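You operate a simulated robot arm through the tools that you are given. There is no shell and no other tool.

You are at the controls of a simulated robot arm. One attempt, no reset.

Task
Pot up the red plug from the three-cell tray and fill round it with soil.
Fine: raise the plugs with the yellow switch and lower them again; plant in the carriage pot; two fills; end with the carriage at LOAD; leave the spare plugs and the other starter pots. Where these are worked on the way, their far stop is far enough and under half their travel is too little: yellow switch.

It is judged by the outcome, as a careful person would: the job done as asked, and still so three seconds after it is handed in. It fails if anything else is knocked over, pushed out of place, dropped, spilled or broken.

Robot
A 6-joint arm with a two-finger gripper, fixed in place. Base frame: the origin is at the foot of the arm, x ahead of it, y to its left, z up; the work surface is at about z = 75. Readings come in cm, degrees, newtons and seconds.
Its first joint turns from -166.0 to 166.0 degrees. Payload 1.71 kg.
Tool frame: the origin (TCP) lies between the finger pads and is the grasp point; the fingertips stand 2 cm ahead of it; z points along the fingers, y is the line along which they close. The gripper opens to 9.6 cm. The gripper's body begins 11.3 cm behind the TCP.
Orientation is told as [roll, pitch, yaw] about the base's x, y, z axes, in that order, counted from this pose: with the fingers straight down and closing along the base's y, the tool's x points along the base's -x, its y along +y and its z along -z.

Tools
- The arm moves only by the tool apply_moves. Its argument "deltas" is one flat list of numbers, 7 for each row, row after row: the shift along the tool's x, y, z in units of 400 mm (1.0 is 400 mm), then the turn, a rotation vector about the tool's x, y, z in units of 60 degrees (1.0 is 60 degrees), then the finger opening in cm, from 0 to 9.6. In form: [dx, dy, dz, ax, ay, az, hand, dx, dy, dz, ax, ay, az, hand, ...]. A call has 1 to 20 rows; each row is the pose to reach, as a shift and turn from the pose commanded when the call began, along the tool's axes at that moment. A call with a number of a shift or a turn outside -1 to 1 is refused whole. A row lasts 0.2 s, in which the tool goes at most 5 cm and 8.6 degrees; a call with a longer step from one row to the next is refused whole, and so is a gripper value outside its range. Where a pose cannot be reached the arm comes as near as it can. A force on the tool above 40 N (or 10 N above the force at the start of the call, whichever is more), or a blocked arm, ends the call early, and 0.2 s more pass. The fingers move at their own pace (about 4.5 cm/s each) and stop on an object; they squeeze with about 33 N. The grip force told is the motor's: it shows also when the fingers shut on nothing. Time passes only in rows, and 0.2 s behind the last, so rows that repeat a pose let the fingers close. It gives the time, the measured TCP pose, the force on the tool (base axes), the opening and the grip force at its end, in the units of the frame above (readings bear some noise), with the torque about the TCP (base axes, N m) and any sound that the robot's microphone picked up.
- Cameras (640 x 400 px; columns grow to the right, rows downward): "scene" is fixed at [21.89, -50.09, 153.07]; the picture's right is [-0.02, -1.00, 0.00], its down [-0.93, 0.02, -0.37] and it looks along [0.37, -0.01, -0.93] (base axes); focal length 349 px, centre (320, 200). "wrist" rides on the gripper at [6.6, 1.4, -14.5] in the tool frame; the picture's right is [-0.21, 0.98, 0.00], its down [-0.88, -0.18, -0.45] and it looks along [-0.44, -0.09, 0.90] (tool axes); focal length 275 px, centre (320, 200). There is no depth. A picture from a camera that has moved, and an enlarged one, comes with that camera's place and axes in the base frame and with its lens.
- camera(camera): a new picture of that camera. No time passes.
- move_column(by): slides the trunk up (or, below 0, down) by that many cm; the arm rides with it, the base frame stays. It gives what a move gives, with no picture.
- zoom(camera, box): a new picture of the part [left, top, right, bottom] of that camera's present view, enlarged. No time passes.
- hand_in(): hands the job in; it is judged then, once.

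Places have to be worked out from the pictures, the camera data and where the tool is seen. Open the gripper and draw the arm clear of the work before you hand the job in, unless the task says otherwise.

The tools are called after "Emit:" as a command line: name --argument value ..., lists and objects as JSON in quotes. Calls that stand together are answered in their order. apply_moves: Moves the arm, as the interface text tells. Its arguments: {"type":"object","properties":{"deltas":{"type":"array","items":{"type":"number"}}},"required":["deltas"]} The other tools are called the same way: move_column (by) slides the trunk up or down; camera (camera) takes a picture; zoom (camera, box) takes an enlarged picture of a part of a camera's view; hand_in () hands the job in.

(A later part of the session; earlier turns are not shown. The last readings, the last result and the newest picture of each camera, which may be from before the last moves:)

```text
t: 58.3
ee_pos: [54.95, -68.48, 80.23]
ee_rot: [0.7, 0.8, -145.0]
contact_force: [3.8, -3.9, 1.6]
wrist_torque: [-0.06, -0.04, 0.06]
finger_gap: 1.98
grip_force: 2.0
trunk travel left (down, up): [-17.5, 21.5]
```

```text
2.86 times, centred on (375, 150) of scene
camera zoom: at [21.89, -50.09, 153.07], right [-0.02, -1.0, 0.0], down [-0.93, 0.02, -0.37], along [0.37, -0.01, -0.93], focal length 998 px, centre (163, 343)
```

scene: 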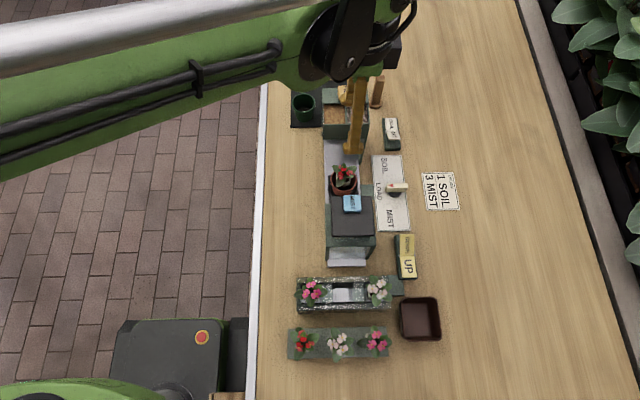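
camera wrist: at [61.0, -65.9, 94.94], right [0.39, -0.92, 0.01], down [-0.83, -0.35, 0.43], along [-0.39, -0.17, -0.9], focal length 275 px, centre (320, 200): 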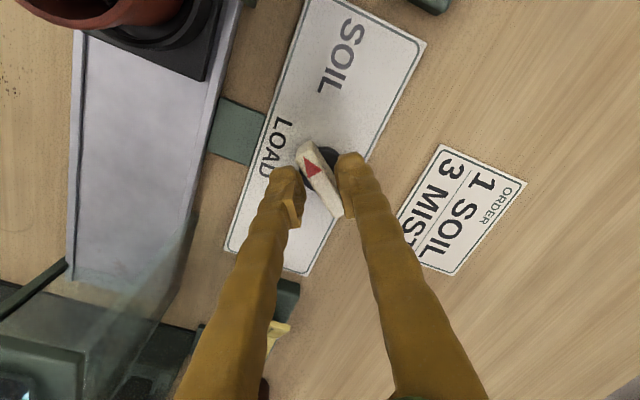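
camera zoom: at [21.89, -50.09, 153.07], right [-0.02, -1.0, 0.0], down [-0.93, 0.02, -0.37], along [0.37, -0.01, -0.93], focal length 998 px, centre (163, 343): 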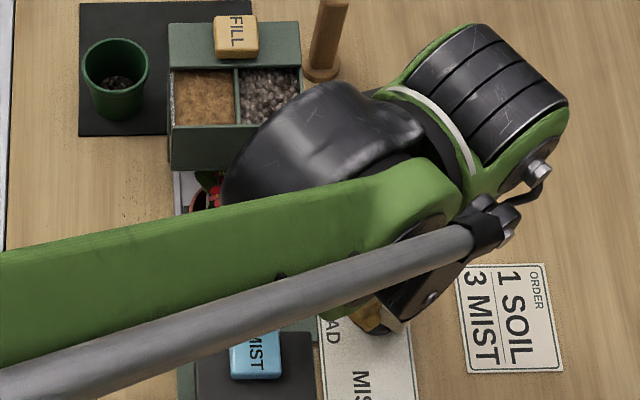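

The bar is now about 40° from LOAD and the carriage is moving toward the hopper with it. I'll tighten the straddle to 1.4 cm to cut the lag and keep turning to about yaw -168.

Emit:
apply_moves --deltas '[0, 0, 0.003, 0, 0, 0, 1.4, 0, 0, 0.003, 0, 0, 0, 1.4, 0, 0, 0.003, 0, 0, 0.08, 1.4, 0, 0, 0.003, 0, 0, 0.16, 1.4, 0, 0, 0.003, 0, 0, 0.24, 1.4, 0, 0, 0.003, 0, 0, 0.32, 1.4, 0, 0, 0.003, 0, 0, 0.39, 1.4, 0, 0, 0.003, 0, 0, 0.39, 1.4]'

Emit:
camera --camera "wrist"

Emit:
zoom --camera "wrist" --box '[240, 100, 400, 220]'

Emit:
zoom --camera "scene" --box '[310, 80, 440, 220]'

```text
t: 60.1
ee_pos: [54.97, -68.48, 80.15]
ee_rot: [0.4, 1.0, -168.6]
contact_force: [5.1, -9.7, 2.9]
wrist_torque: [-0.18, -0.04, 0.12]
finger_gap: 2.12
grip_force: 5.3
trunk travel left (down, up): [-17.5, 21.5]
```

```text
taken
camera wrist: at [61.53, -68.6, 94.77], right [-0.01, -1.0, 0.0], down [-0.9, 0.01, 0.43], along [-0.43, 0.0, -0.9], focal length 275 px, centre (320, 200)
```

wrist: 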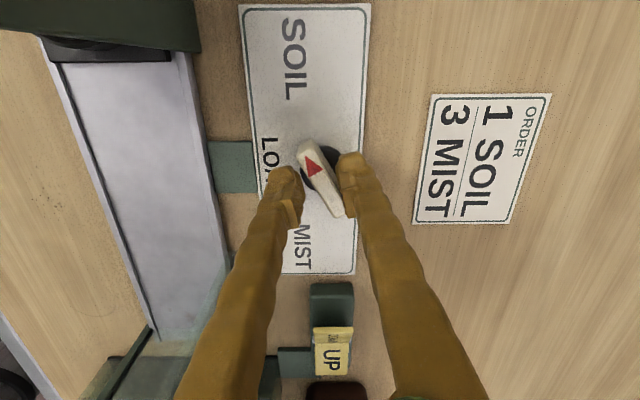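

```text
3.33 times, centred on (320, 160) of wrist
camera zoom: at [61.53, -68.6, 94.77], right [-0.01, -1.0, 0.0], down [-0.9, 0.01, 0.43], along [-0.43, 0.0, -0.9], focal length 918 px, centre (320, 333)
```

zoom: 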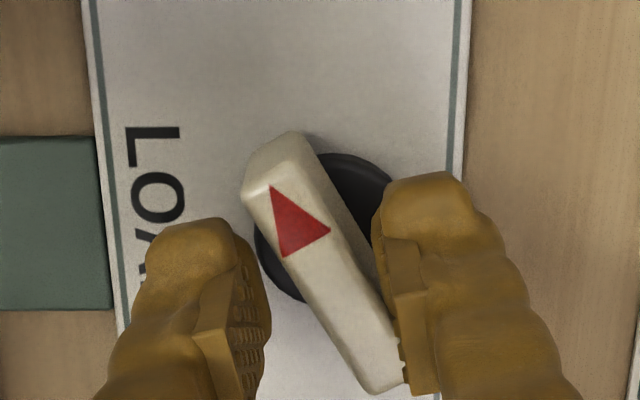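

```text
2.86 times, centred on (375, 150) of scene
camera zoom: at [21.89, -50.09, 153.07], right [-0.02, -1.0, 0.0], down [-0.93, 0.02, -0.37], along [0.37, -0.01, -0.93], focal length 998 px, centre (163, 343)
```

zoom: 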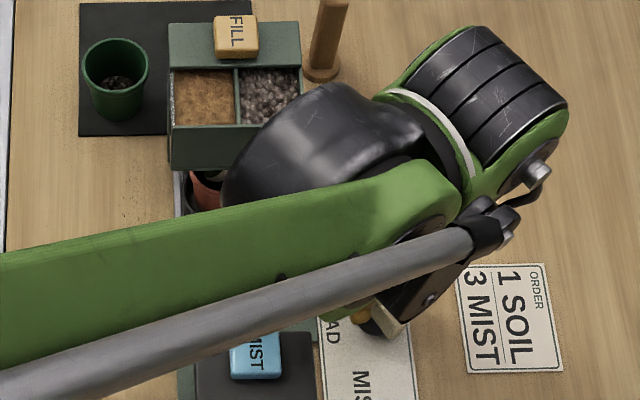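

The bar is at about 62° and the pot is at the hopper's edge. I'll turn further in small steps and see whether the bar still follows or meets a stop.

Emit:
apply_moves --deltas '[0, 0, 0.001, 0, 0, 0.06, 1.2, 0, 0, 0.001, 0, 0, 0.12, 1.2, 0, 0, 0.001, 0, 0, 0.18, 1.2, 0, 0, 0.001, 0, 0, 0.18, 1.2]'

Emit:
zoom --camera "wrist" --box '[240, 100, 400, 220]'

Emit:
zoom --camera "scene" --box '[310, 80, 410, 180]'

```text
t: 61.1
ee_pos: [55.17, -68.54, 80.05]
ee_rot: [0.1, 1.0, -179.2]
contact_force: [20.7, -16.4, 3.3]
wrist_torque: [-0.22, -0.32, 0.42]
finger_gap: 2.34
grip_force: 8.6
trunk travel left (down, up): [-17.5, 21.5]
```

```text
3.33 times, centred on (320, 160) of wrist
camera zoom: at [61.48, -69.94, 94.67], right [-0.19, -0.98, 0.0], down [-0.89, 0.17, 0.43], along [-0.42, 0.09, -0.9], focal length 918 px, centre (320, 333)
```

zoom: 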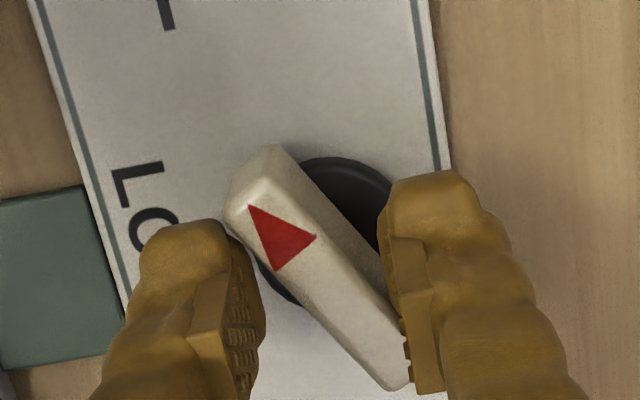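

```text
4.00 times, centred on (360, 130) of scene
camera zoom: at [21.89, -50.09, 153.07], right [-0.02, -1.0, 0.0], down [-0.93, 0.02, -0.37], along [0.37, -0.01, -0.93], focal length 1396 px, centre (160, 480)
```

zoom: 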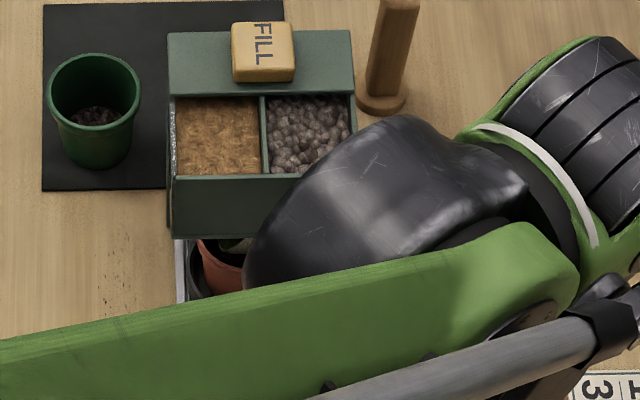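

The tool turned 10° more but the bar stayed at about 64° and the torque jumped, so it has reached its SOIL stop. I'll open the fingers, rise, and inspect the knob and pot.

Emit:
apply_moves --deltas '[0, 0, 0, 0, 0, 0, 3, 0, 0, 0, 0, 0, 0, 4.5, 0, 0, 0, 0, 0, 0, 4.5, 0, 0, -0.05, 0, 0, 0, 4.5, 0, 0, -0.12, 0, 0, 0, 4.5, 0, 0, -0.22, 0, 0, 0, 4.5, 0, 0, -0.33, 0, 0, 0, 4.5, 0, 0, -0.45, 0, 0, 0, 4.5, 0, 0, -0.45, 0, 0, 0, 4.5]'

Emit:
camera --camera "wrist"

Emit:
zoom --camera "wrist" --box '[200, 0, 440, 160]'

Emit:
camera --camera "scene"

```text
t: 63.1
ee_pos: [54.71, -68.68, 98.02]
ee_rot: [0.1, 1.0, -179.3]
contact_force: [0.4, 0.0, 0.2]
wrist_torque: [-0.03, -0.02, 0.0]
finger_gap: 4.47
grip_force: 0.0
trunk travel left (down, up): [-17.5, 21.5]
```

```text
taken
camera wrist: at [61.04, -69.9, 112.78], right [-0.19, -0.98, 0.0], down [-0.89, 0.17, 0.43], along [-0.42, 0.08, -0.9], focal length 275 px, centre (320, 200)
```

wrist: 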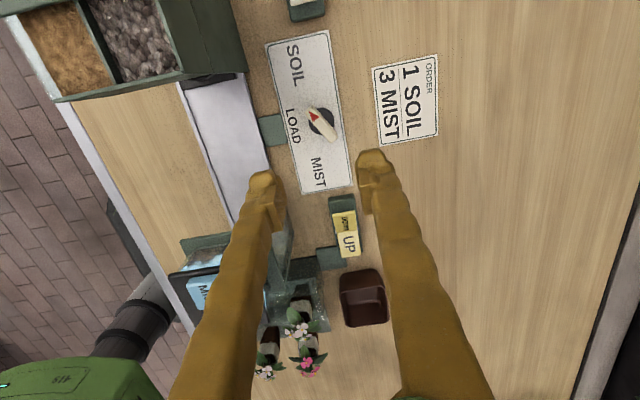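

```text
2.50 times, centred on (320, 80) of wrist
camera zoom: at [61.04, -69.9, 112.78], right [-0.19, -0.98, 0.0], down [-0.89, 0.17, 0.43], along [-0.42, 0.08, -0.9], focal length 688 px, centre (320, 500)
```

zoom: 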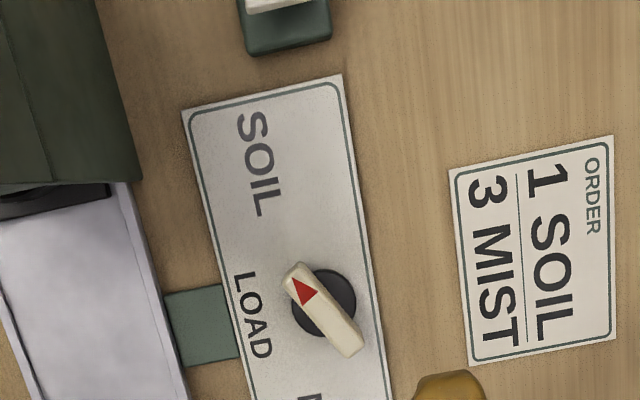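

```text
taken
```

scene: 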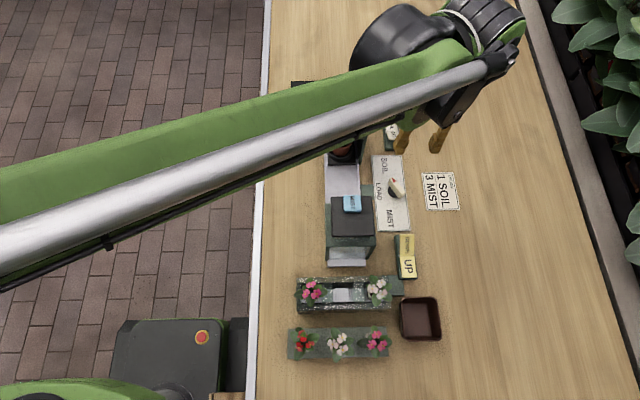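

The knob points at SOIL and the carriage edge is at x ≈ 62.4, which puts the pot centre near 66.5, under the hopper centre. Before filling I want to see that the plug is still upright under the hopper, so I'll rise, turn back toward yaw 0 and look in from the -x side.

Emit:
apply_moves --deltas '[-0.028, -0.035, -0.043, 0, 0, -0.14, 4.5, -0.057, -0.07, -0.086, 0, 0, -0.28, 4.5, -0.086, -0.105, -0.129, 0, 0, -0.42, 4.5, -0.114, -0.14, -0.171, 0, 0, -0.56, 4.5, -0.143, -0.175, -0.214, 0, 0, -0.7, 4.5, -0.171, -0.21, -0.257, 0, 0, -0.84, 4.5, -0.2, -0.25, -0.3, 0, 0, -0.98, 4.5, -0.2, -0.25, -0.3, 0, 0, -0.98, 4.5]'

Emit:
apply_moves --deltas '[0, 0, 0, 0, 0, -0.14, 3, 0, 0, 0, 0, 0, -0.28, 2, 0, 0, 0, 0, 0, -0.42, 0, 0, 0, 0, 0, 0, -0.56, 0, 0, 0, 0, 0, 0, -0.7, 0, 0, 0, 0, 0, 0, -0.84, 0, 0, 0, 0, 0, 0, -0.98, 0, 0, 0, 0, 0, 0, -0.98, 0]'

Emit:
apply_moves --deltas '[0, 0, 0, 0, 0, -0.14, 0, 0, 0, 0, 0, 0, -0.28, 0, 0, 0, 0, 0, 0, -0.42, 0, 0, 0, 0, 0, 0, -0.56, 0, 0, 0, 0, 0, 0, -0.7, 0, 0, 0, 0, 0, 0, -0.84, 0, 0, 0, 0, 0, 0, -0.98, 0, 0, 0, 0, 0, 0, -0.98, 0]'

```text
t: 64.9
ee_pos: [46.47, -58.54, 109.79]
ee_rot: [0.8, 0.5, -120.3]
contact_force: [-0.5, 0.0, -0.4]
wrist_torque: [-0.04, -0.03, -0.02]
finger_gap: 4.49
grip_force: 0.0
trunk travel left (down, up): [-17.5, 21.5]
```

```text
t: 66.7
ee_pos: [46.46, -58.65, 109.79]
ee_rot: [0.8, -0.5, -61.6]
contact_force: [0.6, 0.0, 0.0]
wrist_torque: [-0.03, -0.03, 0.01]
finger_gap: 0.0
grip_force: 29.7
trunk travel left (down, up): [-17.5, 21.5]
```

```text
t: 68.5
ee_pos: [46.43, -58.7, 109.76]
ee_rot: [0.0, -1.0, -2.9]
contact_force: [-0.4, 0.1, -0.6]
wrist_torque: [0.01, 0.04, 0.0]
finger_gap: 0.01
grip_force: 29.3
trunk travel left (down, up): [-17.5, 21.5]
```

The tool is nearly at yaw 0 and high above the mist housing. I'll check both cameras before tilting.

Emit:
camera --camera "wrist"

Emit:
camera --camera "scene"

```text
taken
camera wrist: at [39.72, -56.98, 124.37], right [0.25, 0.97, 0.0], down [0.86, -0.23, 0.46], along [0.45, -0.11, -0.89], focal length 275 px, centre (320, 200)
```

wrist: 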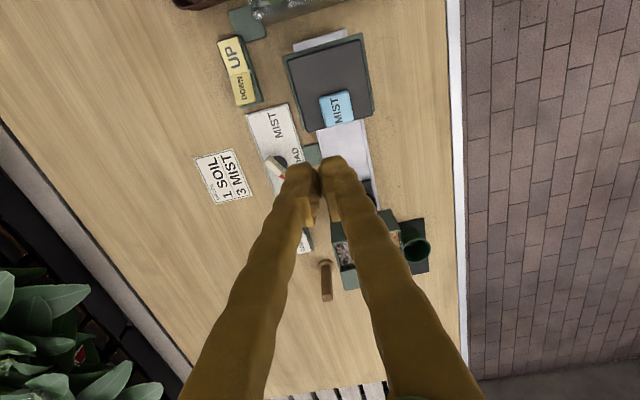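

```text
taken
```

scene: 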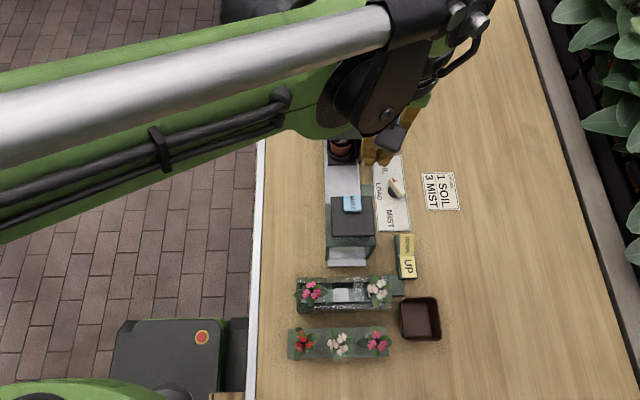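

The view is clear of obstacles. I'll tilt about 40° and lower to around (50, -57, 94) with the fingers wide open, so the camera looks under the hopper between them.

Emit:
apply_moves --deltas '[-0.015, 0.008, 0.065, 0, -0.11, 0, 3, -0.03, 0.016, 0.13, 0, -0.22, 0, 5, -0.044, 0.024, 0.195, 0, -0.33, 0, 7, -0.059, 0.032, 0.26, 0, -0.44, 0, 9.6, -0.073, 0.04, 0.325, 0, -0.55, 0, 9.6, -0.088, 0.047, 0.385, 0, -0.667, 0, 9.6, -0.088, 0.047, 0.385, 0, -0.667, 0, 9.6]'

Emit:
camera --camera "wrist"

Emit:
zoom --camera "wrist" --box '[260, 100, 400, 200]'

```text
t: 70.1
ee_pos: [50.25, -56.98, 94.64]
ee_rot: [-0.1, -41.1, -2.9]
contact_force: [-0.2, -0.1, 0.7]
wrist_torque: [0.02, -0.02, -0.03]
finger_gap: 9.62
grip_force: 0.0
trunk travel left (down, up): [-17.5, 21.5]
```

```text
taken
camera wrist: at [35.93, -54.91, 101.26], right [0.2, 0.97, 0.13], down [0.36, -0.2, 0.91], along [0.91, -0.14, -0.39], focal length 275 px, centre (320, 200)
```

wrist: 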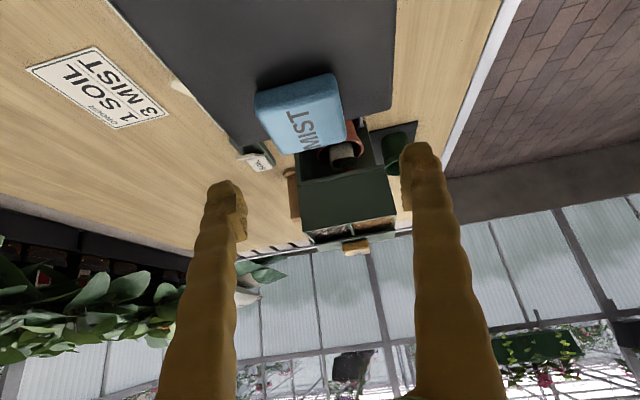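

```text
4.00 times, centred on (330, 150) of wrist
camera zoom: at [35.93, -54.91, 101.26], right [0.2, 0.97, 0.13], down [0.36, -0.2, 0.91], along [0.91, -0.14, -0.39], focal length 1101 px, centre (280, 400)
```

zoom: 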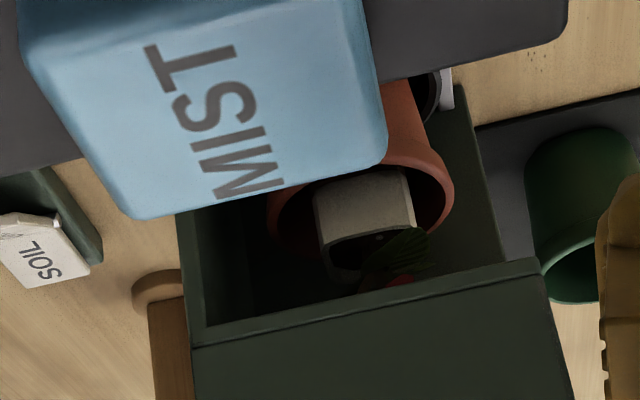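

The plug is upright and centred in the pot, under the hopper lip, with nothing fouled. The carriage centre is near x = 66.3, matching the hopper. I'll go up, back to vertical with closed fingers, and move toward the FILL button.

Emit:
apply_moves --deltas '[-0.088, 0.003, -0.012, 0, 0.114, 0, 7, -0.175, 0.006, -0.024, 0, 0.228, 0, 5, -0.263, 0.009, -0.036, 0, 0.343, 0, 3, -0.351, 0.012, -0.048, 0, 0.457, 0, 1, -0.438, 0.015, -0.06, 0, 0.571, 0, 0, -0.526, 0.018, -0.071, 0, 0.685, 0, 0, -0.526, 0.018, -0.071, 0, 0.685, 0, 0]'

Emit:
camera --camera "wrist"

```text
t: 71.7
ee_pos: [64.24, -56.93, 110.63]
ee_rot: [-0.1, 0.1, -2.8]
contact_force: [1.3, 0.0, 0.4]
wrist_torque: [0.01, 0.05, 0.01]
finger_gap: 0.0
grip_force: 29.5
trunk travel left (down, up): [-17.5, 21.5]
```

```text
taken
camera wrist: at [57.84, -55.28, 125.2], right [0.26, 0.97, 0.0], down [0.87, -0.23, 0.44], along [0.43, -0.11, -0.9], focal length 275 px, centre (320, 200)
```

wrist: 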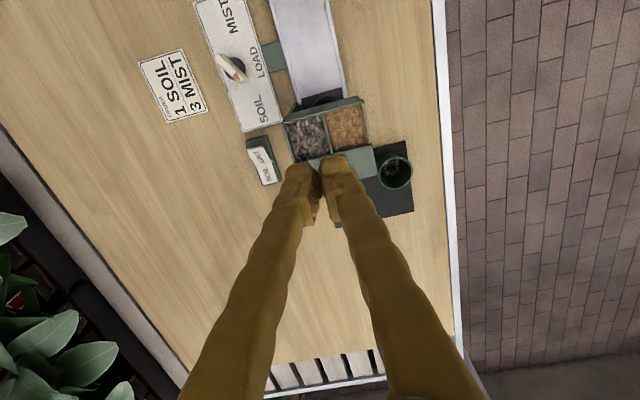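

The fingers hide the FILL button from here. I'll move further in +x and down a bit so it shows above the fingertips.

Emit:
apply_moves --deltas '[-0.082, 0.004, 0.05, 0, 0, 0, 0, -0.163, 0.008, 0.1, 0, 0, 0, 0, -0.245, 0.012, 0.15, 0, 0, 0, 0, -0.245, 0.012, 0.15, 0, 0, 0, 0]'

Emit:
camera --camera "wrist"

Emit:
zoom --camera "wrist" --box '[240, 40, 400, 160]'

```text
t: 72.7
ee_pos: [73.92, -57.01, 104.41]
ee_rot: [0.0, 0.1, -2.9]
contact_force: [0.3, -0.3, 0.1]
wrist_torque: [0.0, 0.05, 0.02]
finger_gap: 0.0
grip_force: 29.7
trunk travel left (down, up): [-17.5, 21.5]
```

```text
taken
camera wrist: at [67.51, -55.3, 118.95], right [0.26, 0.97, 0.0], down [0.87, -0.23, 0.44], along [0.43, -0.11, -0.9], focal length 275 px, centre (320, 200)
```

wrist: 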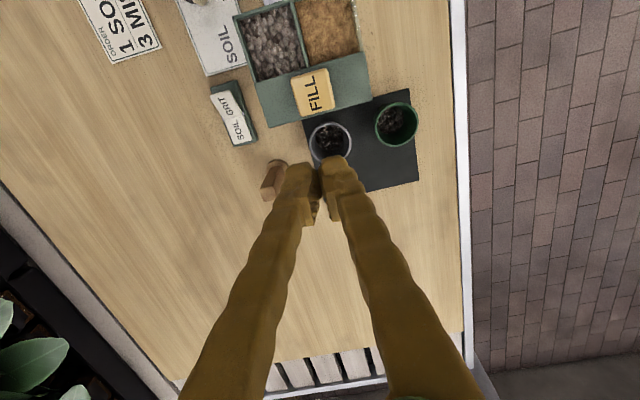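

```text
3.33 times, centred on (320, 100) of wrist
camera zoom: at [67.51, -55.3, 118.95], right [0.26, 0.97, 0.0], down [0.87, -0.23, 0.44], along [0.43, -0.11, -0.9], focal length 918 px, centre (320, 533)
```

zoom: 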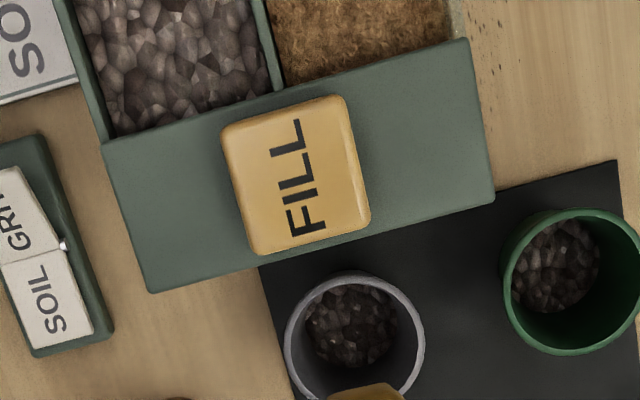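

The FILL button is at about (69.6, -56.4), top near z = 92.5, with a grey and a green starter pot beyond it that I'm staying well above. I'll position the closed fingertips over the button centre.

Emit:
apply_moves --deltas '[0.054, 0.005, 0.04, 0, 0, 0, 0, 0.107, 0.01, 0.1, 0, 0, 0, 0, 0.107, 0.01, 0.16, 0, 0, 0, 0, 0.107, 0.01, 0.16, 0, 0, 0, 0]'

Emit:
camera --camera "wrist"

Emit:
zoom --camera "wrist" --box '[240, 80, 400, 200]'

```text
t: 73.7
ee_pos: [69.8, -56.09, 98.13]
ee_rot: [-0.1, 0.1, -2.9]
contact_force: [0.7, -0.3, -0.2]
wrist_torque: [-0.02, -0.01, 0.01]
finger_gap: 0.0
grip_force: 29.7
trunk travel left (down, up): [-17.5, 21.5]
```

```text
taken
camera wrist: at [63.26, -54.47, 112.74], right [0.26, 0.97, 0.0], down [0.87, -0.23, 0.44], along [0.43, -0.11, -0.9], focal length 275 px, centre (320, 200)
```

wrist: 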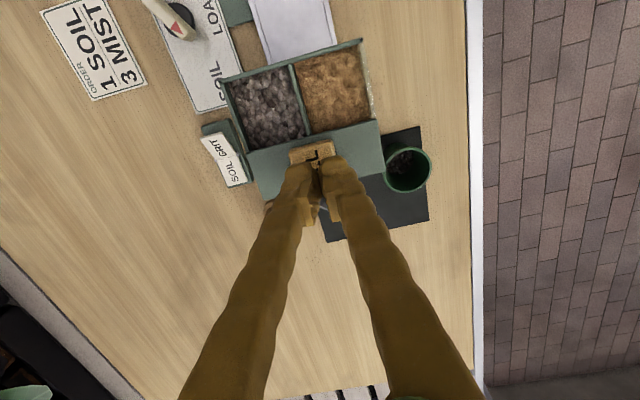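

```text
3.33 times, centred on (320, 140) of wrist
camera zoom: at [63.26, -54.47, 112.74], right [0.26, 0.97, 0.0], down [0.87, -0.23, 0.44], along [0.43, -0.11, -0.9], focal length 918 px, centre (320, 400)
```

zoom: 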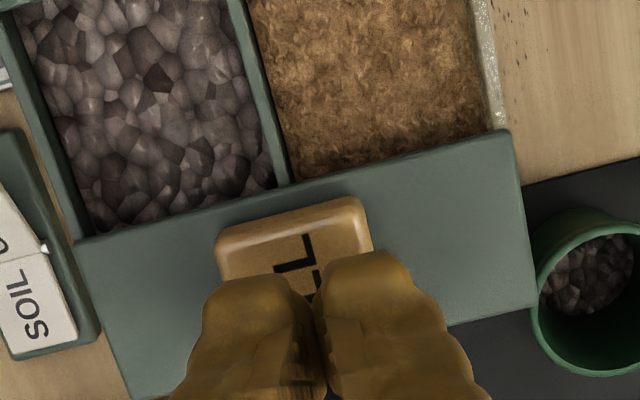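

The tips are about 0.45 cm to the +y side of the button centre, so I'll correct that and descend in 0.35 cm steps until contact.

Emit:
apply_moves --deltas '[0, -0.011, 0.01, 0, 0, 0, 0, 0, -0.011, 0.02, 0, 0, 0, 0, 0, -0.011, 0.03, 0, 0, 0, 0, 0, -0.011, 0.04, 0, 0, 0, 0, 0, -0.011, 0.05, 0, 0, 0, 0, 0, -0.011, 0.06, 0, 0, 0, 0, 0, -0.011, 0.07, 0, 0, 0, 0]'

Emit:
zoom --camera "wrist" --box '[240, 80, 400, 200]'

```text
t: 75.3
ee_pos: [69.76, -56.69, 95.5]
ee_rot: [-0.2, 0.0, -2.8]
contact_force: [5.7, -8.0, 30.7]
wrist_torque: [-0.15, -0.09, 0.04]
finger_gap: 0.61
grip_force: 29.5
trunk travel left (down, up): [-17.5, 21.5]
heard: click
```

```text
3.33 times, centred on (320, 140) of wrist
camera zoom: at [63.27, -55.01, 110.07], right [0.26, 0.97, 0.0], down [0.87, -0.23, 0.44], along [0.43, -0.12, -0.9], focal length 918 px, centre (320, 400)
```

zoom: 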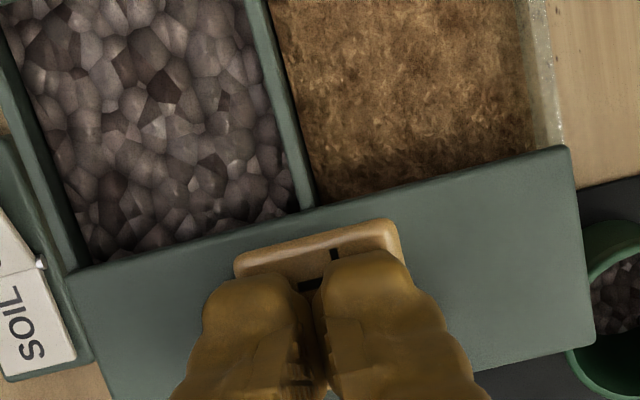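

A click was heard at 31 N, so that's one press of FILL. I'll lift 2.5 cm to release the button and wait a moment while it dispenses.

Emit:
apply_moves --deltas '[0, 0, -0.02, 0, 0, 0, 0, 0, 0, -0.04, 0, 0, 0, 0, 0, 0, -0.0625, 0, 0, 0, 0, 0, 0, -0.0625, 0, 0, 0, 0, 0, 0, -0.0625, 0, 0, 0, 0, 0, 0, -0.0625, 0, 0, 0, 0, 0, 0, -0.0625, 0, 0, 0, 0, 0, 0, -0.0625, 0, 0, 0, 0]'

Emit:
camera --camera "wrist"

Emit:
zoom --camera "wrist" --box '[240, 0, 400, 200]'

Emit:
camera --camera "scene"

```text
t: 77.1
ee_pos: [69.85, -56.66, 97.77]
ee_rot: [-0.1, 0.1, -2.9]
contact_force: [-0.7, 0.2, 0.0]
wrist_torque: [0.0, 0.01, 0.02]
finger_gap: 0.0
grip_force: 29.1
trunk travel left (down, up): [-17.5, 21.5]
```

```text
taken
camera wrist: at [63.35, -54.93, 112.34], right [0.26, 0.97, 0.0], down [0.87, -0.23, 0.44], along [0.43, -0.11, -0.9], focal length 275 px, centre (320, 200)
```

wrist: 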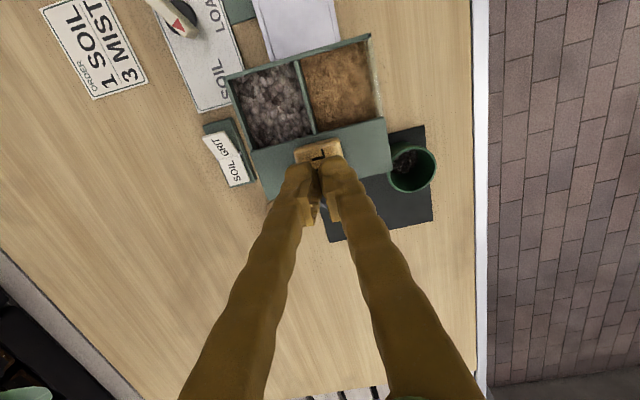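

```text
2.00 times, centred on (320, 100) of wrist
camera zoom: at [63.35, -54.93, 112.34], right [0.26, 0.97, 0.0], down [0.87, -0.23, 0.44], along [0.43, -0.11, -0.9], focal length 551 px, centre (320, 400)
```

zoom: 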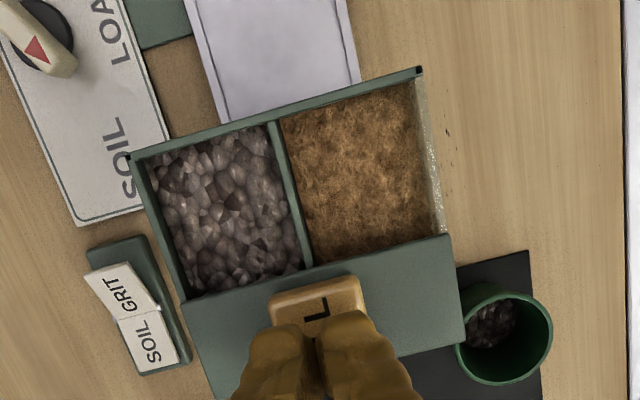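

```text
taken
```

scene: 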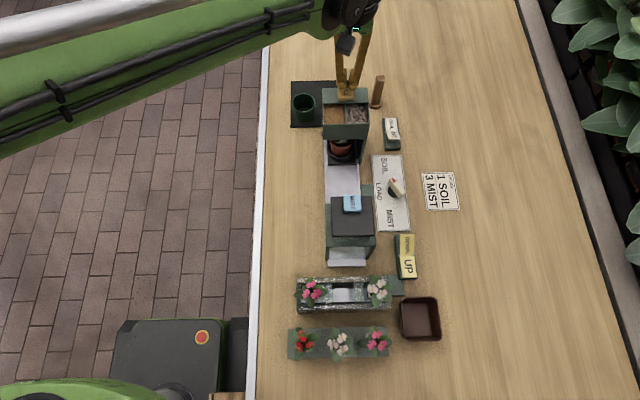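

The scene camera can see the pot's near side under the hopper, so I'll zoom there to check that soil went into the pot and nothing spilled.

Emit:
zoom --camera "scene" --box '[310, 100, 390, 180]'

Emit:
zoom --camera "scene" --box '[320, 130, 370, 165]'

```text
5.00 times, centred on (350, 140) of scene
camera zoom: at [21.89, -50.09, 153.07], right [-0.02, -1.0, 0.0], down [-0.93, 0.02, -0.37], along [0.37, -0.01, -0.93], focal length 1746 px, centre (170, 500)
```

zoom: 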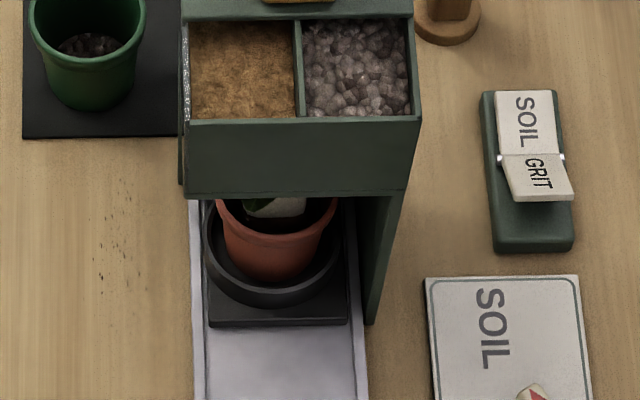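

```text
11.43 times, centred on (345, 148) of scene
camera zoom: at [21.89, -50.09, 153.07], right [-0.02, -1.0, 0.0], down [-0.93, 0.02, -0.37], along [0.37, -0.01, -0.93], focal length 3990 px, centre (34, 800)
```

zoom: 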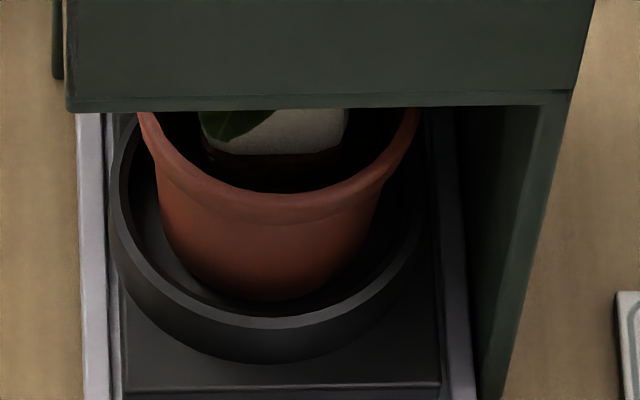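

No spill is visible and the pot sits squarely under the hopper. Now the second press: back down to the same depth in small steps.

Emit:
apply_moves --deltas '[0, 0, 0.0125, 0, 0, 0, 0, 0, 0, 0.025, 0, 0, 0, 0, 0, 0, 0.035, 0, 0, 0, 0, 0, 0, 0.045, 0, 0, 0, 0, 0, 0, 0.055, 0, 0, 0, 0, 0, 0, 0.0625, 0, 0, 0, 0]'

```text
t: 78.5
ee_pos: [69.8, -56.64, 95.45]
ee_rot: [-0.1, 0.1, -2.9]
contact_force: [5.4, -11.8, 31.8]
wrist_torque: [-0.2, -0.12, 0.01]
finger_gap: 0.57
grip_force: 29.0
trunk travel left (down, up): [-17.5, 21.5]
heard: click
```

The second click was heard at the same depth and force. I'll lift off straight up and check the hopper area.

Emit:
apply_moves --deltas '[0, 0, -0.03, 0, 0, 0, 0, 0, 0, -0.07, 0, 0, 0, 0, 0, 0, -0.14, 0, 0, 0, 0, 0, 0, -0.23, 0, 0, 0, 0, 0, 0, -0.33, 0, 0, 0, 0, 0, 0, -0.4, 0, 0, 0, 0, 0, 0, -0.4, 0, 0, 0, 0]'

Emit:
camera --camera "wrist"

Emit:
zoom --camera "scene" --box '[310, 60, 430, 180]'

```text
t: 80.1
ee_pos: [69.81, -56.6, 110.93]
ee_rot: [-0.1, 0.1, -2.9]
contact_force: [0.9, -0.7, 0.5]
wrist_torque: [0.01, -0.07, -0.03]
finger_gap: 0.02
grip_force: 29.7
trunk travel left (down, up): [-17.5, 21.5]
```

```text
taken
camera wrist: at [63.23, -54.97, 125.6], right [0.26, 0.97, 0.0], down [0.87, -0.23, 0.44], along [0.43, -0.11, -0.9], focal length 275 px, centre (320, 200)
```

wrist: 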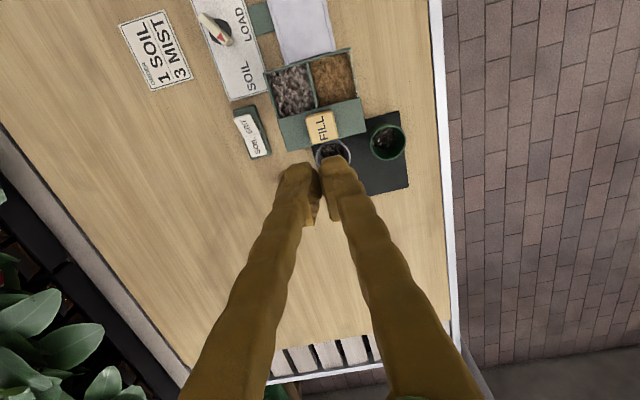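

```text
3.33 times, centred on (370, 120) of scene
camera zoom: at [21.89, -50.09, 153.07], right [-0.02, -1.0, 0.0], down [-0.93, 0.02, -0.37], along [0.37, -0.01, -0.93], focal length 1164 px, centre (153, 467)
```

zoom: 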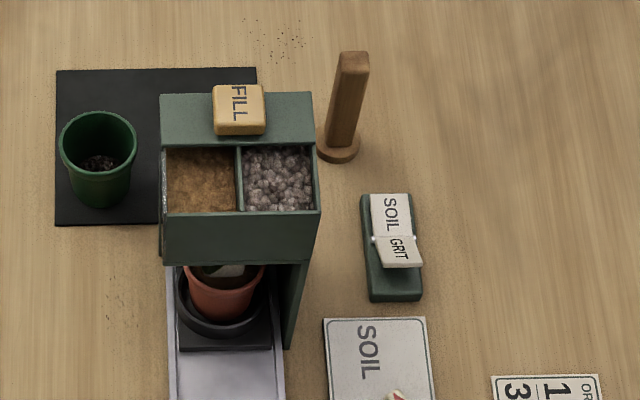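

Everything around the hopper looks unchanged. Now I'll return the knob to LOAD: move above it while turning the wrist back toward yaw -154 to match the bar's current angle.

Emit:
apply_moves --deltas '[0.05, -0.045, 0.02, 0, 0, 0.14, 0, 0.1, -0.09, 0.05, 0, 0, 0.28, 1, 0.15, -0.136, 0.09, 0, 0, 0.42, 2, 0.2, -0.181, 0.14, 0, 0, 0.56, 3, 0.252, -0.226, 0.18, 0, 0, 0.7, 4, 0.303, -0.272, 0.23, 0, 0, 0.84, 4.5, 0.353, -0.317, 0.27, 0, 0, 0.98, 4.5, 0.353, -0.317, 0.27, 0, 0, 0.98, 4.5]'

Emit:
apply_moves --deltas '[0, 0, 0, 0, 0, 0.14, 4.5, 0, 0, 0, 0, 0, 0.28, 4.5, 0, 0, 0, 0, 0, 0.42, 4.5, 0, 0, 0, 0, 0, 0.56, 4.5, 0, 0, 0, 0, 0, 0.7, 4.5, 0, 0, 0, 0, 0, 0.84, 4.5, 0, 0, 0, 0, 0, 0.98, 4.5, 0, 0, 0, 0, 0, 0.98, 4.5]'

Emit:
apply_moves --deltas '[0, 0, 0, 0, 0, 0.14, 4.5, 0, 0, 0, 0, 0, 0.28, 4.5, 0, 0, 0, 0, 0, 0.42, 4.5, 0, 0, 0, 0, 0, 0.53, 4.5, 0, 0, 0, 0, 0, 0.53, 4.5]'

Emit:
camera --camera "wrist"

Emit:
zoom --camera "wrist" --box '[200, 40, 440, 200]'

```text
t: 81.9
ee_pos: [55.07, -68.96, 100.4]
ee_rot: [-0.1, 0.0, -61.8]
contact_force: [-0.4, 0.1, -0.1]
wrist_torque: [0.01, 0.01, -0.01]
finger_gap: 4.5
grip_force: 0.1
trunk travel left (down, up): [-17.5, 21.5]
```

```text
t: 83.7
ee_pos: [55.07, -68.7, 100.58]
ee_rot: [-0.1, -0.1, -120.6]
contact_force: [0.1, -0.2, 0.3]
wrist_torque: [-0.03, 0.02, 0.0]
finger_gap: 4.51
grip_force: 0.0
trunk travel left (down, up): [-17.5, 21.5]
```

```text
t: 84.9
ee_pos: [55.13, -68.7, 100.53]
ee_rot: [0.0, 0.0, -152.4]
contact_force: [-0.4, -0.5, 0.0]
wrist_torque: [0.0, 0.0, 0.0]
finger_gap: 4.52
grip_force: 0.1
trunk travel left (down, up): [-17.5, 21.5]
```

```text
taken
camera wrist: at [61.6, -66.84, 115.13], right [0.27, -0.96, 0.0], down [-0.86, -0.24, 0.45], along [-0.43, -0.12, -0.89], focal length 275 px, centre (320, 200)
```

wrist: 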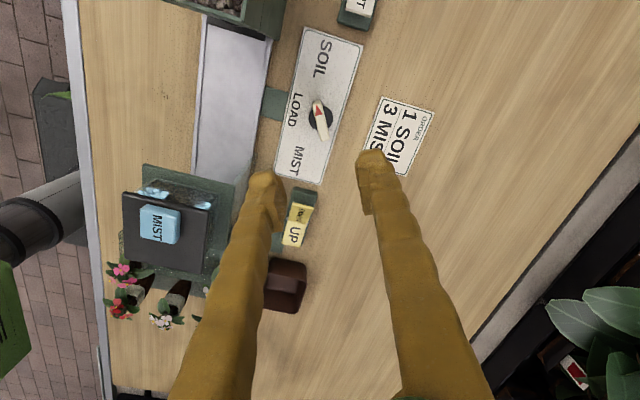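

```text
2.50 times, centred on (320, 120) of wrist
camera zoom: at [61.6, -66.84, 115.13], right [0.27, -0.96, 0.0], down [-0.86, -0.24, 0.45], along [-0.43, -0.12, -0.89], focal length 688 px, centre (320, 400)
```

zoom: 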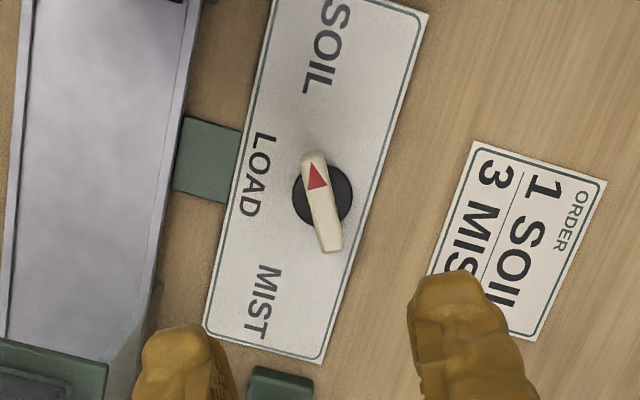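

The bar lines up with the tool at yaw -152 and sits under the TCP. I'll open to 4 cm, go down to z ≈ 84 and check centring.

Emit:
apply_moves --deltas '[0, 0, 0.1, 0, 0, 0, 4, 0, 0, 0.2, 0, 0, 0, 4, 0, 0, 0.3, 0, 0, 0, 4, 0, 0, 0.4, 0, 0, 0, 4, 0, 0, 0.41, 0, 0, 0, 4, 0, 0, 0.41, 0, 0, 0, 4]'

Emit:
zoom --camera "wrist" --box '[240, 100, 400, 220]'

```text
t: 86.3
ee_pos: [55.32, -68.69, 84.13]
ee_rot: [0.0, 0.0, -152.4]
contact_force: [0.9, -0.3, 0.1]
wrist_torque: [0.03, 0.01, 0.0]
finger_gap: 4.02
grip_force: 0.0
trunk travel left (down, up): [-17.5, 21.5]
```

```text
3.33 times, centred on (320, 160) of wrist
camera zoom: at [61.75, -66.82, 98.61], right [0.27, -0.96, 0.0], down [-0.86, -0.24, 0.45], along [-0.43, -0.12, -0.89], focal length 918 px, centre (320, 333)
```

zoom: 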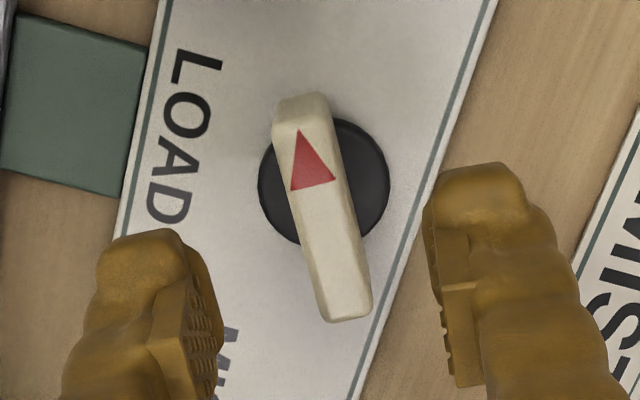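

The bar is well between the fingers. I'll shift slightly to the pivot estimate (55.05, -68.55) and lower to straddle the bar at z ≈ 80.1.

Emit:
apply_moves --deltas '[-0.0044, -0.006, 0.025, 0, 0, 0, 4, -0.0044, -0.006, 0.05, 0, 0, 0, 4, -0.0044, -0.006, 0.075, 0, 0, 0, 4, -0.0044, -0.006, 0.1, 0, 0, 0, 4, -0.0044, -0.006, 0.1, 0, 0, 0, 4]'

Emit:
zoom --camera "wrist" --box '[240, 100, 400, 220]'

```text
t: 87.5
ee_pos: [54.94, -68.38, 80.17]
ee_rot: [0.0, -0.1, -152.3]
contact_force: [-0.6, 0.3, -0.4]
wrist_torque: [-0.02, -0.02, 0.03]
finger_gap: 3.98
grip_force: 0.0
trunk travel left (down, up): [-17.5, 21.5]
```

```text
3.33 times, centred on (320, 160) of wrist
camera zoom: at [61.34, -66.6, 94.74], right [0.27, -0.96, 0.0], down [-0.86, -0.24, 0.45], along [-0.43, -0.12, -0.89], focal length 918 px, centre (320, 333)
```

zoom: 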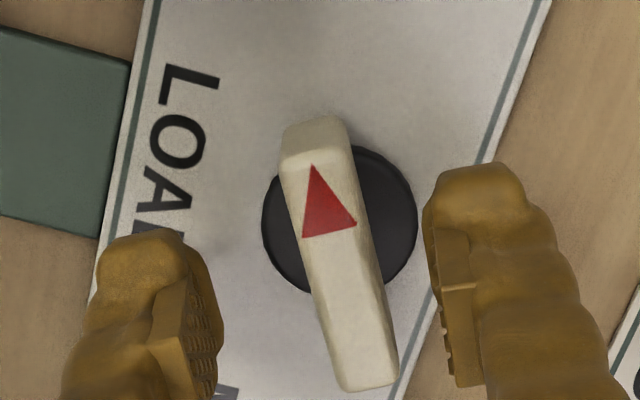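

The bar is about 0.4 cm toward the right finger, so I'll shift that way, narrow to a loose 1.7 cm, and turn back 32° toward LOAD.

Emit:
apply_moves --deltas '[0.0015, 0.008, 0, 0, 0, 0, 3, 0.0015, 0.008, 0, 0, 0, 0, 2.2, 0.0015, 0.008, 0, 0, 0, 0, 1.7, 0.0015, 0.008, 0, 0, 0, -0.08, 1.7, 0.0015, 0.008, 0, 0, 0, -0.17, 1.7, 0.0015, 0.008, 0, 0, 0, -0.26, 1.7, 0.0015, 0.008, 0, 0, 0, -0.35, 1.7, 0.0015, 0.008, 0, 0, 0, -0.44, 1.7, 0.0015, 0.008, 0, 0, 0, -0.53, 1.7, 0.0015, 0.008, 0, 0, 0, -0.53, 1.7]'

Emit:
camera --camera "wrist"

Emit:
zoom --camera "wrist" --box '[240, 100, 400, 220]'

```text
t: 89.7
ee_pos: [54.97, -68.88, 80.15]
ee_rot: [-0.1, -0.1, -120.5]
contact_force: [-0.2, 0.5, 0.2]
wrist_torque: [0.0, 0.01, -0.02]
finger_gap: 1.76
grip_force: 0.2
trunk travel left (down, up): [-17.5, 21.5]
```

```text
taken
camera wrist: at [59.47, -63.92, 94.77], right [0.74, -0.67, 0.0], down [-0.6, -0.66, 0.45], along [-0.3, -0.33, -0.9], focal length 275 px, centre (320, 200)
```

wrist: 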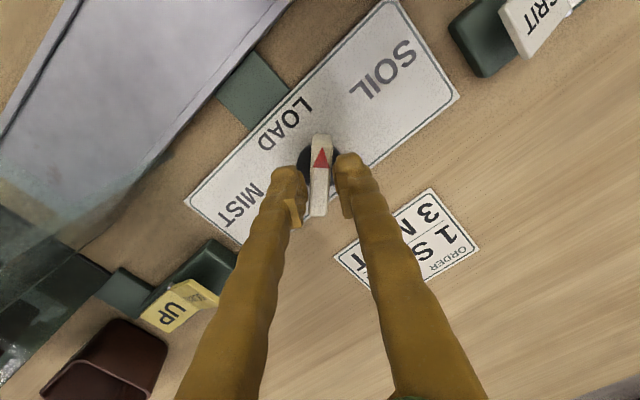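

```text
3.33 times, centred on (320, 160) of wrist
camera zoom: at [59.47, -63.92, 94.77], right [0.74, -0.67, 0.0], down [-0.6, -0.66, 0.45], along [-0.3, -0.33, -0.9], focal length 918 px, centre (320, 333)
```

zoom: 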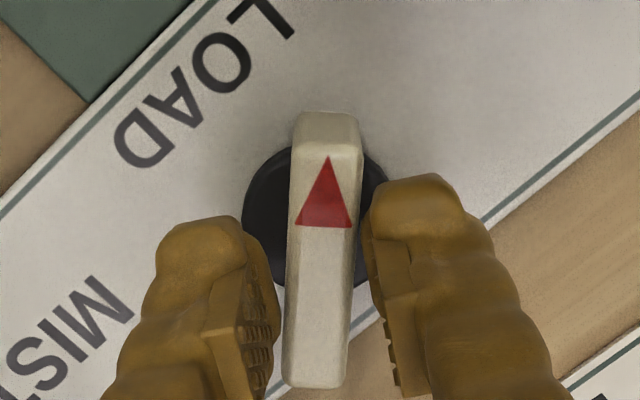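

The bar is following with almost no force and is at about 44°. I'll turn another 32°.

Emit:
apply_moves --deltas '[0, 0, 0, 0, 0, -0.09, 1.7, 0, 0, 0, 0, 0, -0.18, 1.7, 0, 0, 0, 0, 0, -0.27, 1.7, 0, 0, 0, 0, 0, -0.36, 1.7, 0, 0, 0, 0, 0, -0.45, 1.7, 0, 0, 0, 0, 0, -0.52, 1.7, 0, 0, 0, 0, 0, -0.52, 1.7]'

Emit:
camera --camera "wrist"

Emit:
zoom --camera "wrist" --box '[240, 100, 400, 220]'

```text
t: 91.3
ee_pos: [55.06, -68.81, 80.1]
ee_rot: [-0.1, 0.1, -89.2]
contact_force: [-0.1, -0.4, 0.0]
wrist_torque: [0.02, -0.01, -0.03]
finger_gap: 1.78
grip_force: 0.5
trunk travel left (down, up): [-17.5, 21.5]
```

```text
taken
camera wrist: at [56.25, -62.34, 94.74], right [0.98, -0.19, 0.0], down [-0.17, -0.88, 0.45], along [-0.09, -0.44, -0.9], focal length 275 px, centre (320, 200)
```

wrist: 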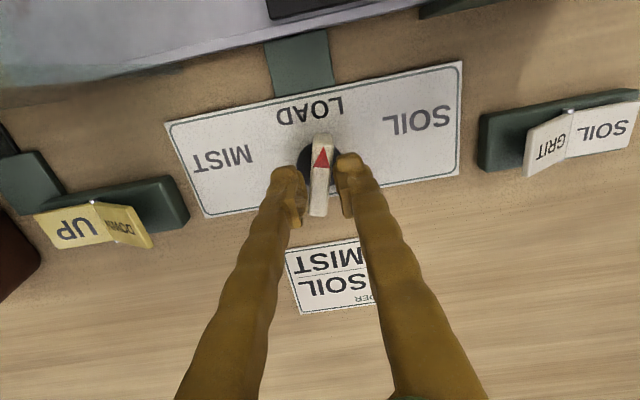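

```text
3.33 times, centred on (320, 160) of wrist
camera zoom: at [56.25, -62.34, 94.74], right [0.98, -0.19, 0.0], down [-0.17, -0.88, 0.45], along [-0.09, -0.44, -0.9], focal length 918 px, centre (320, 333)
```

zoom: 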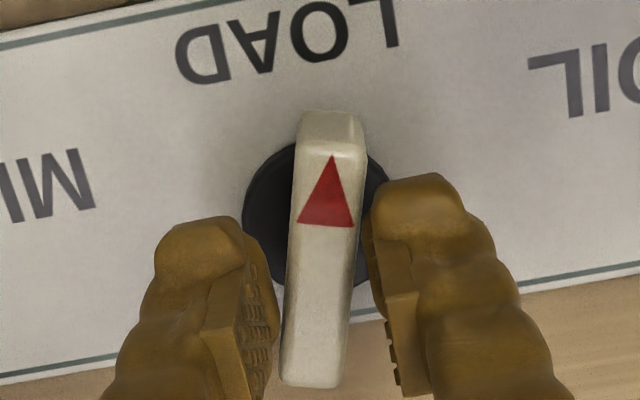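

The bar is about 13° short of LOAD because of the slack. I'll go 12° past, come back to yaw -90, then close gently so the parallel pads square it to LOAD.

Emit:
apply_moves --deltas '[0, 0, 0, 0, 0, -0.07, 1.7, 0, 0, 0, 0, 0, -0.14, 1.7, 0, 0, 0, 0, 0, -0.2, 1.7, 0, 0, 0, 0, 0, -0.2, 1.7, 0, 0, 0, 0, 0, -0.1, 1.9, 0, 0, 0, 0, 0, 0.01, 1.9, 0, 0, 0, 0, 0, 0.013, 1.9, 0, 0, 0, 0, 0, 0.013, 1.9]'

Emit:
zoom --camera "wrist" --box '[240, 100, 400, 220]'

Emit:
camera --camera "scene"

```text
t: 93.1
ee_pos: [54.96, -68.94, 80.1]
ee_rot: [-0.1, 0.0, -90.1]
contact_force: [-0.4, -0.2, 1.2]
wrist_torque: [-0.04, 0.02, 0.0]
finger_gap: 1.91
grip_force: 0.1
trunk travel left (down, up): [-17.5, 21.5]
```

```text
3.33 times, centred on (320, 160) of wrist
camera zoom: at [56.4, -62.33, 94.7], right [0.98, -0.21, 0.0], down [-0.19, -0.88, 0.45], along [-0.09, -0.44, -0.9], focal length 918 px, centre (320, 333)
```

zoom: 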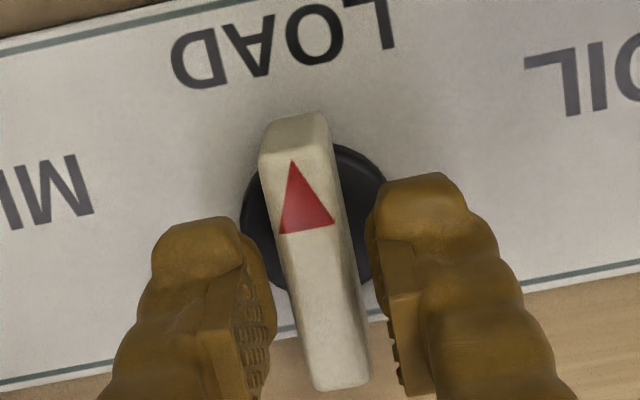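

```text
taken
```

scene: 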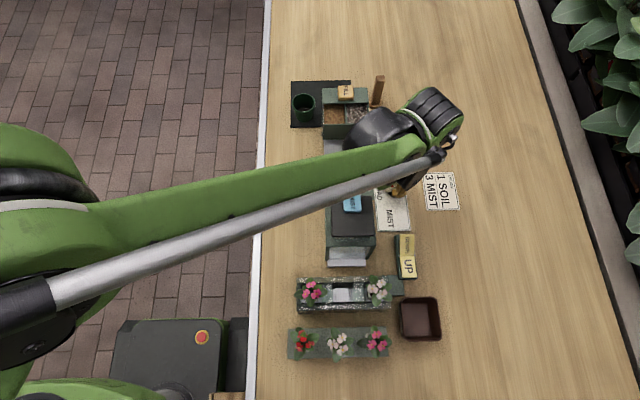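

The bar is now within about 1° of LOAD and centred between the pads. I'll close gently to square it, then release.

Emit:
apply_moves --deltas '[0, 0, 0, 0, 0, 0, 1.5, 0, 0, 0, 0, 0, 0, 1.25, 0, 0, 0, 0, 0, 0, 1.15, 0, 0, 0, 0, 0, 0, 1.15]'

Emit:
zoom --camera "wrist" --box '[240, 100, 400, 220]'

```text
t: 94.1
ee_pos: [55.01, -68.74, 79.94]
ee_rot: [-0.1, 0.0, -90.0]
contact_force: [-2.0, 1.7, -1.2]
wrist_torque: [-0.04, 0.06, -0.02]
finger_gap: 1.3
grip_force: 14.3
trunk travel left (down, up): [-17.5, 21.5]
```

```text
3.33 times, centred on (320, 160) of wrist
camera zoom: at [56.38, -62.33, 94.7], right [0.98, -0.21, 0.0], down [-0.19, -0.88, 0.45], along [-0.09, -0.44, -0.9], focal length 918 px, centre (320, 333)
```

zoom: 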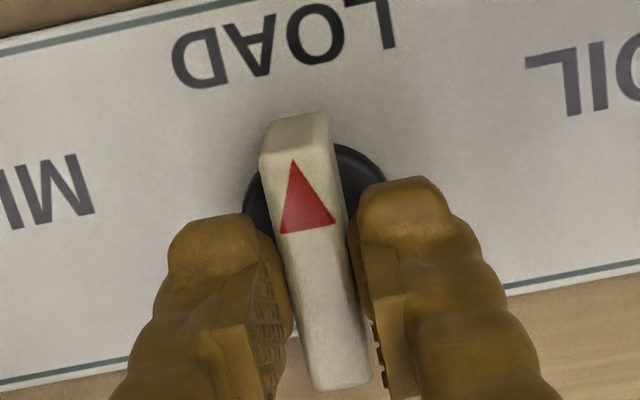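

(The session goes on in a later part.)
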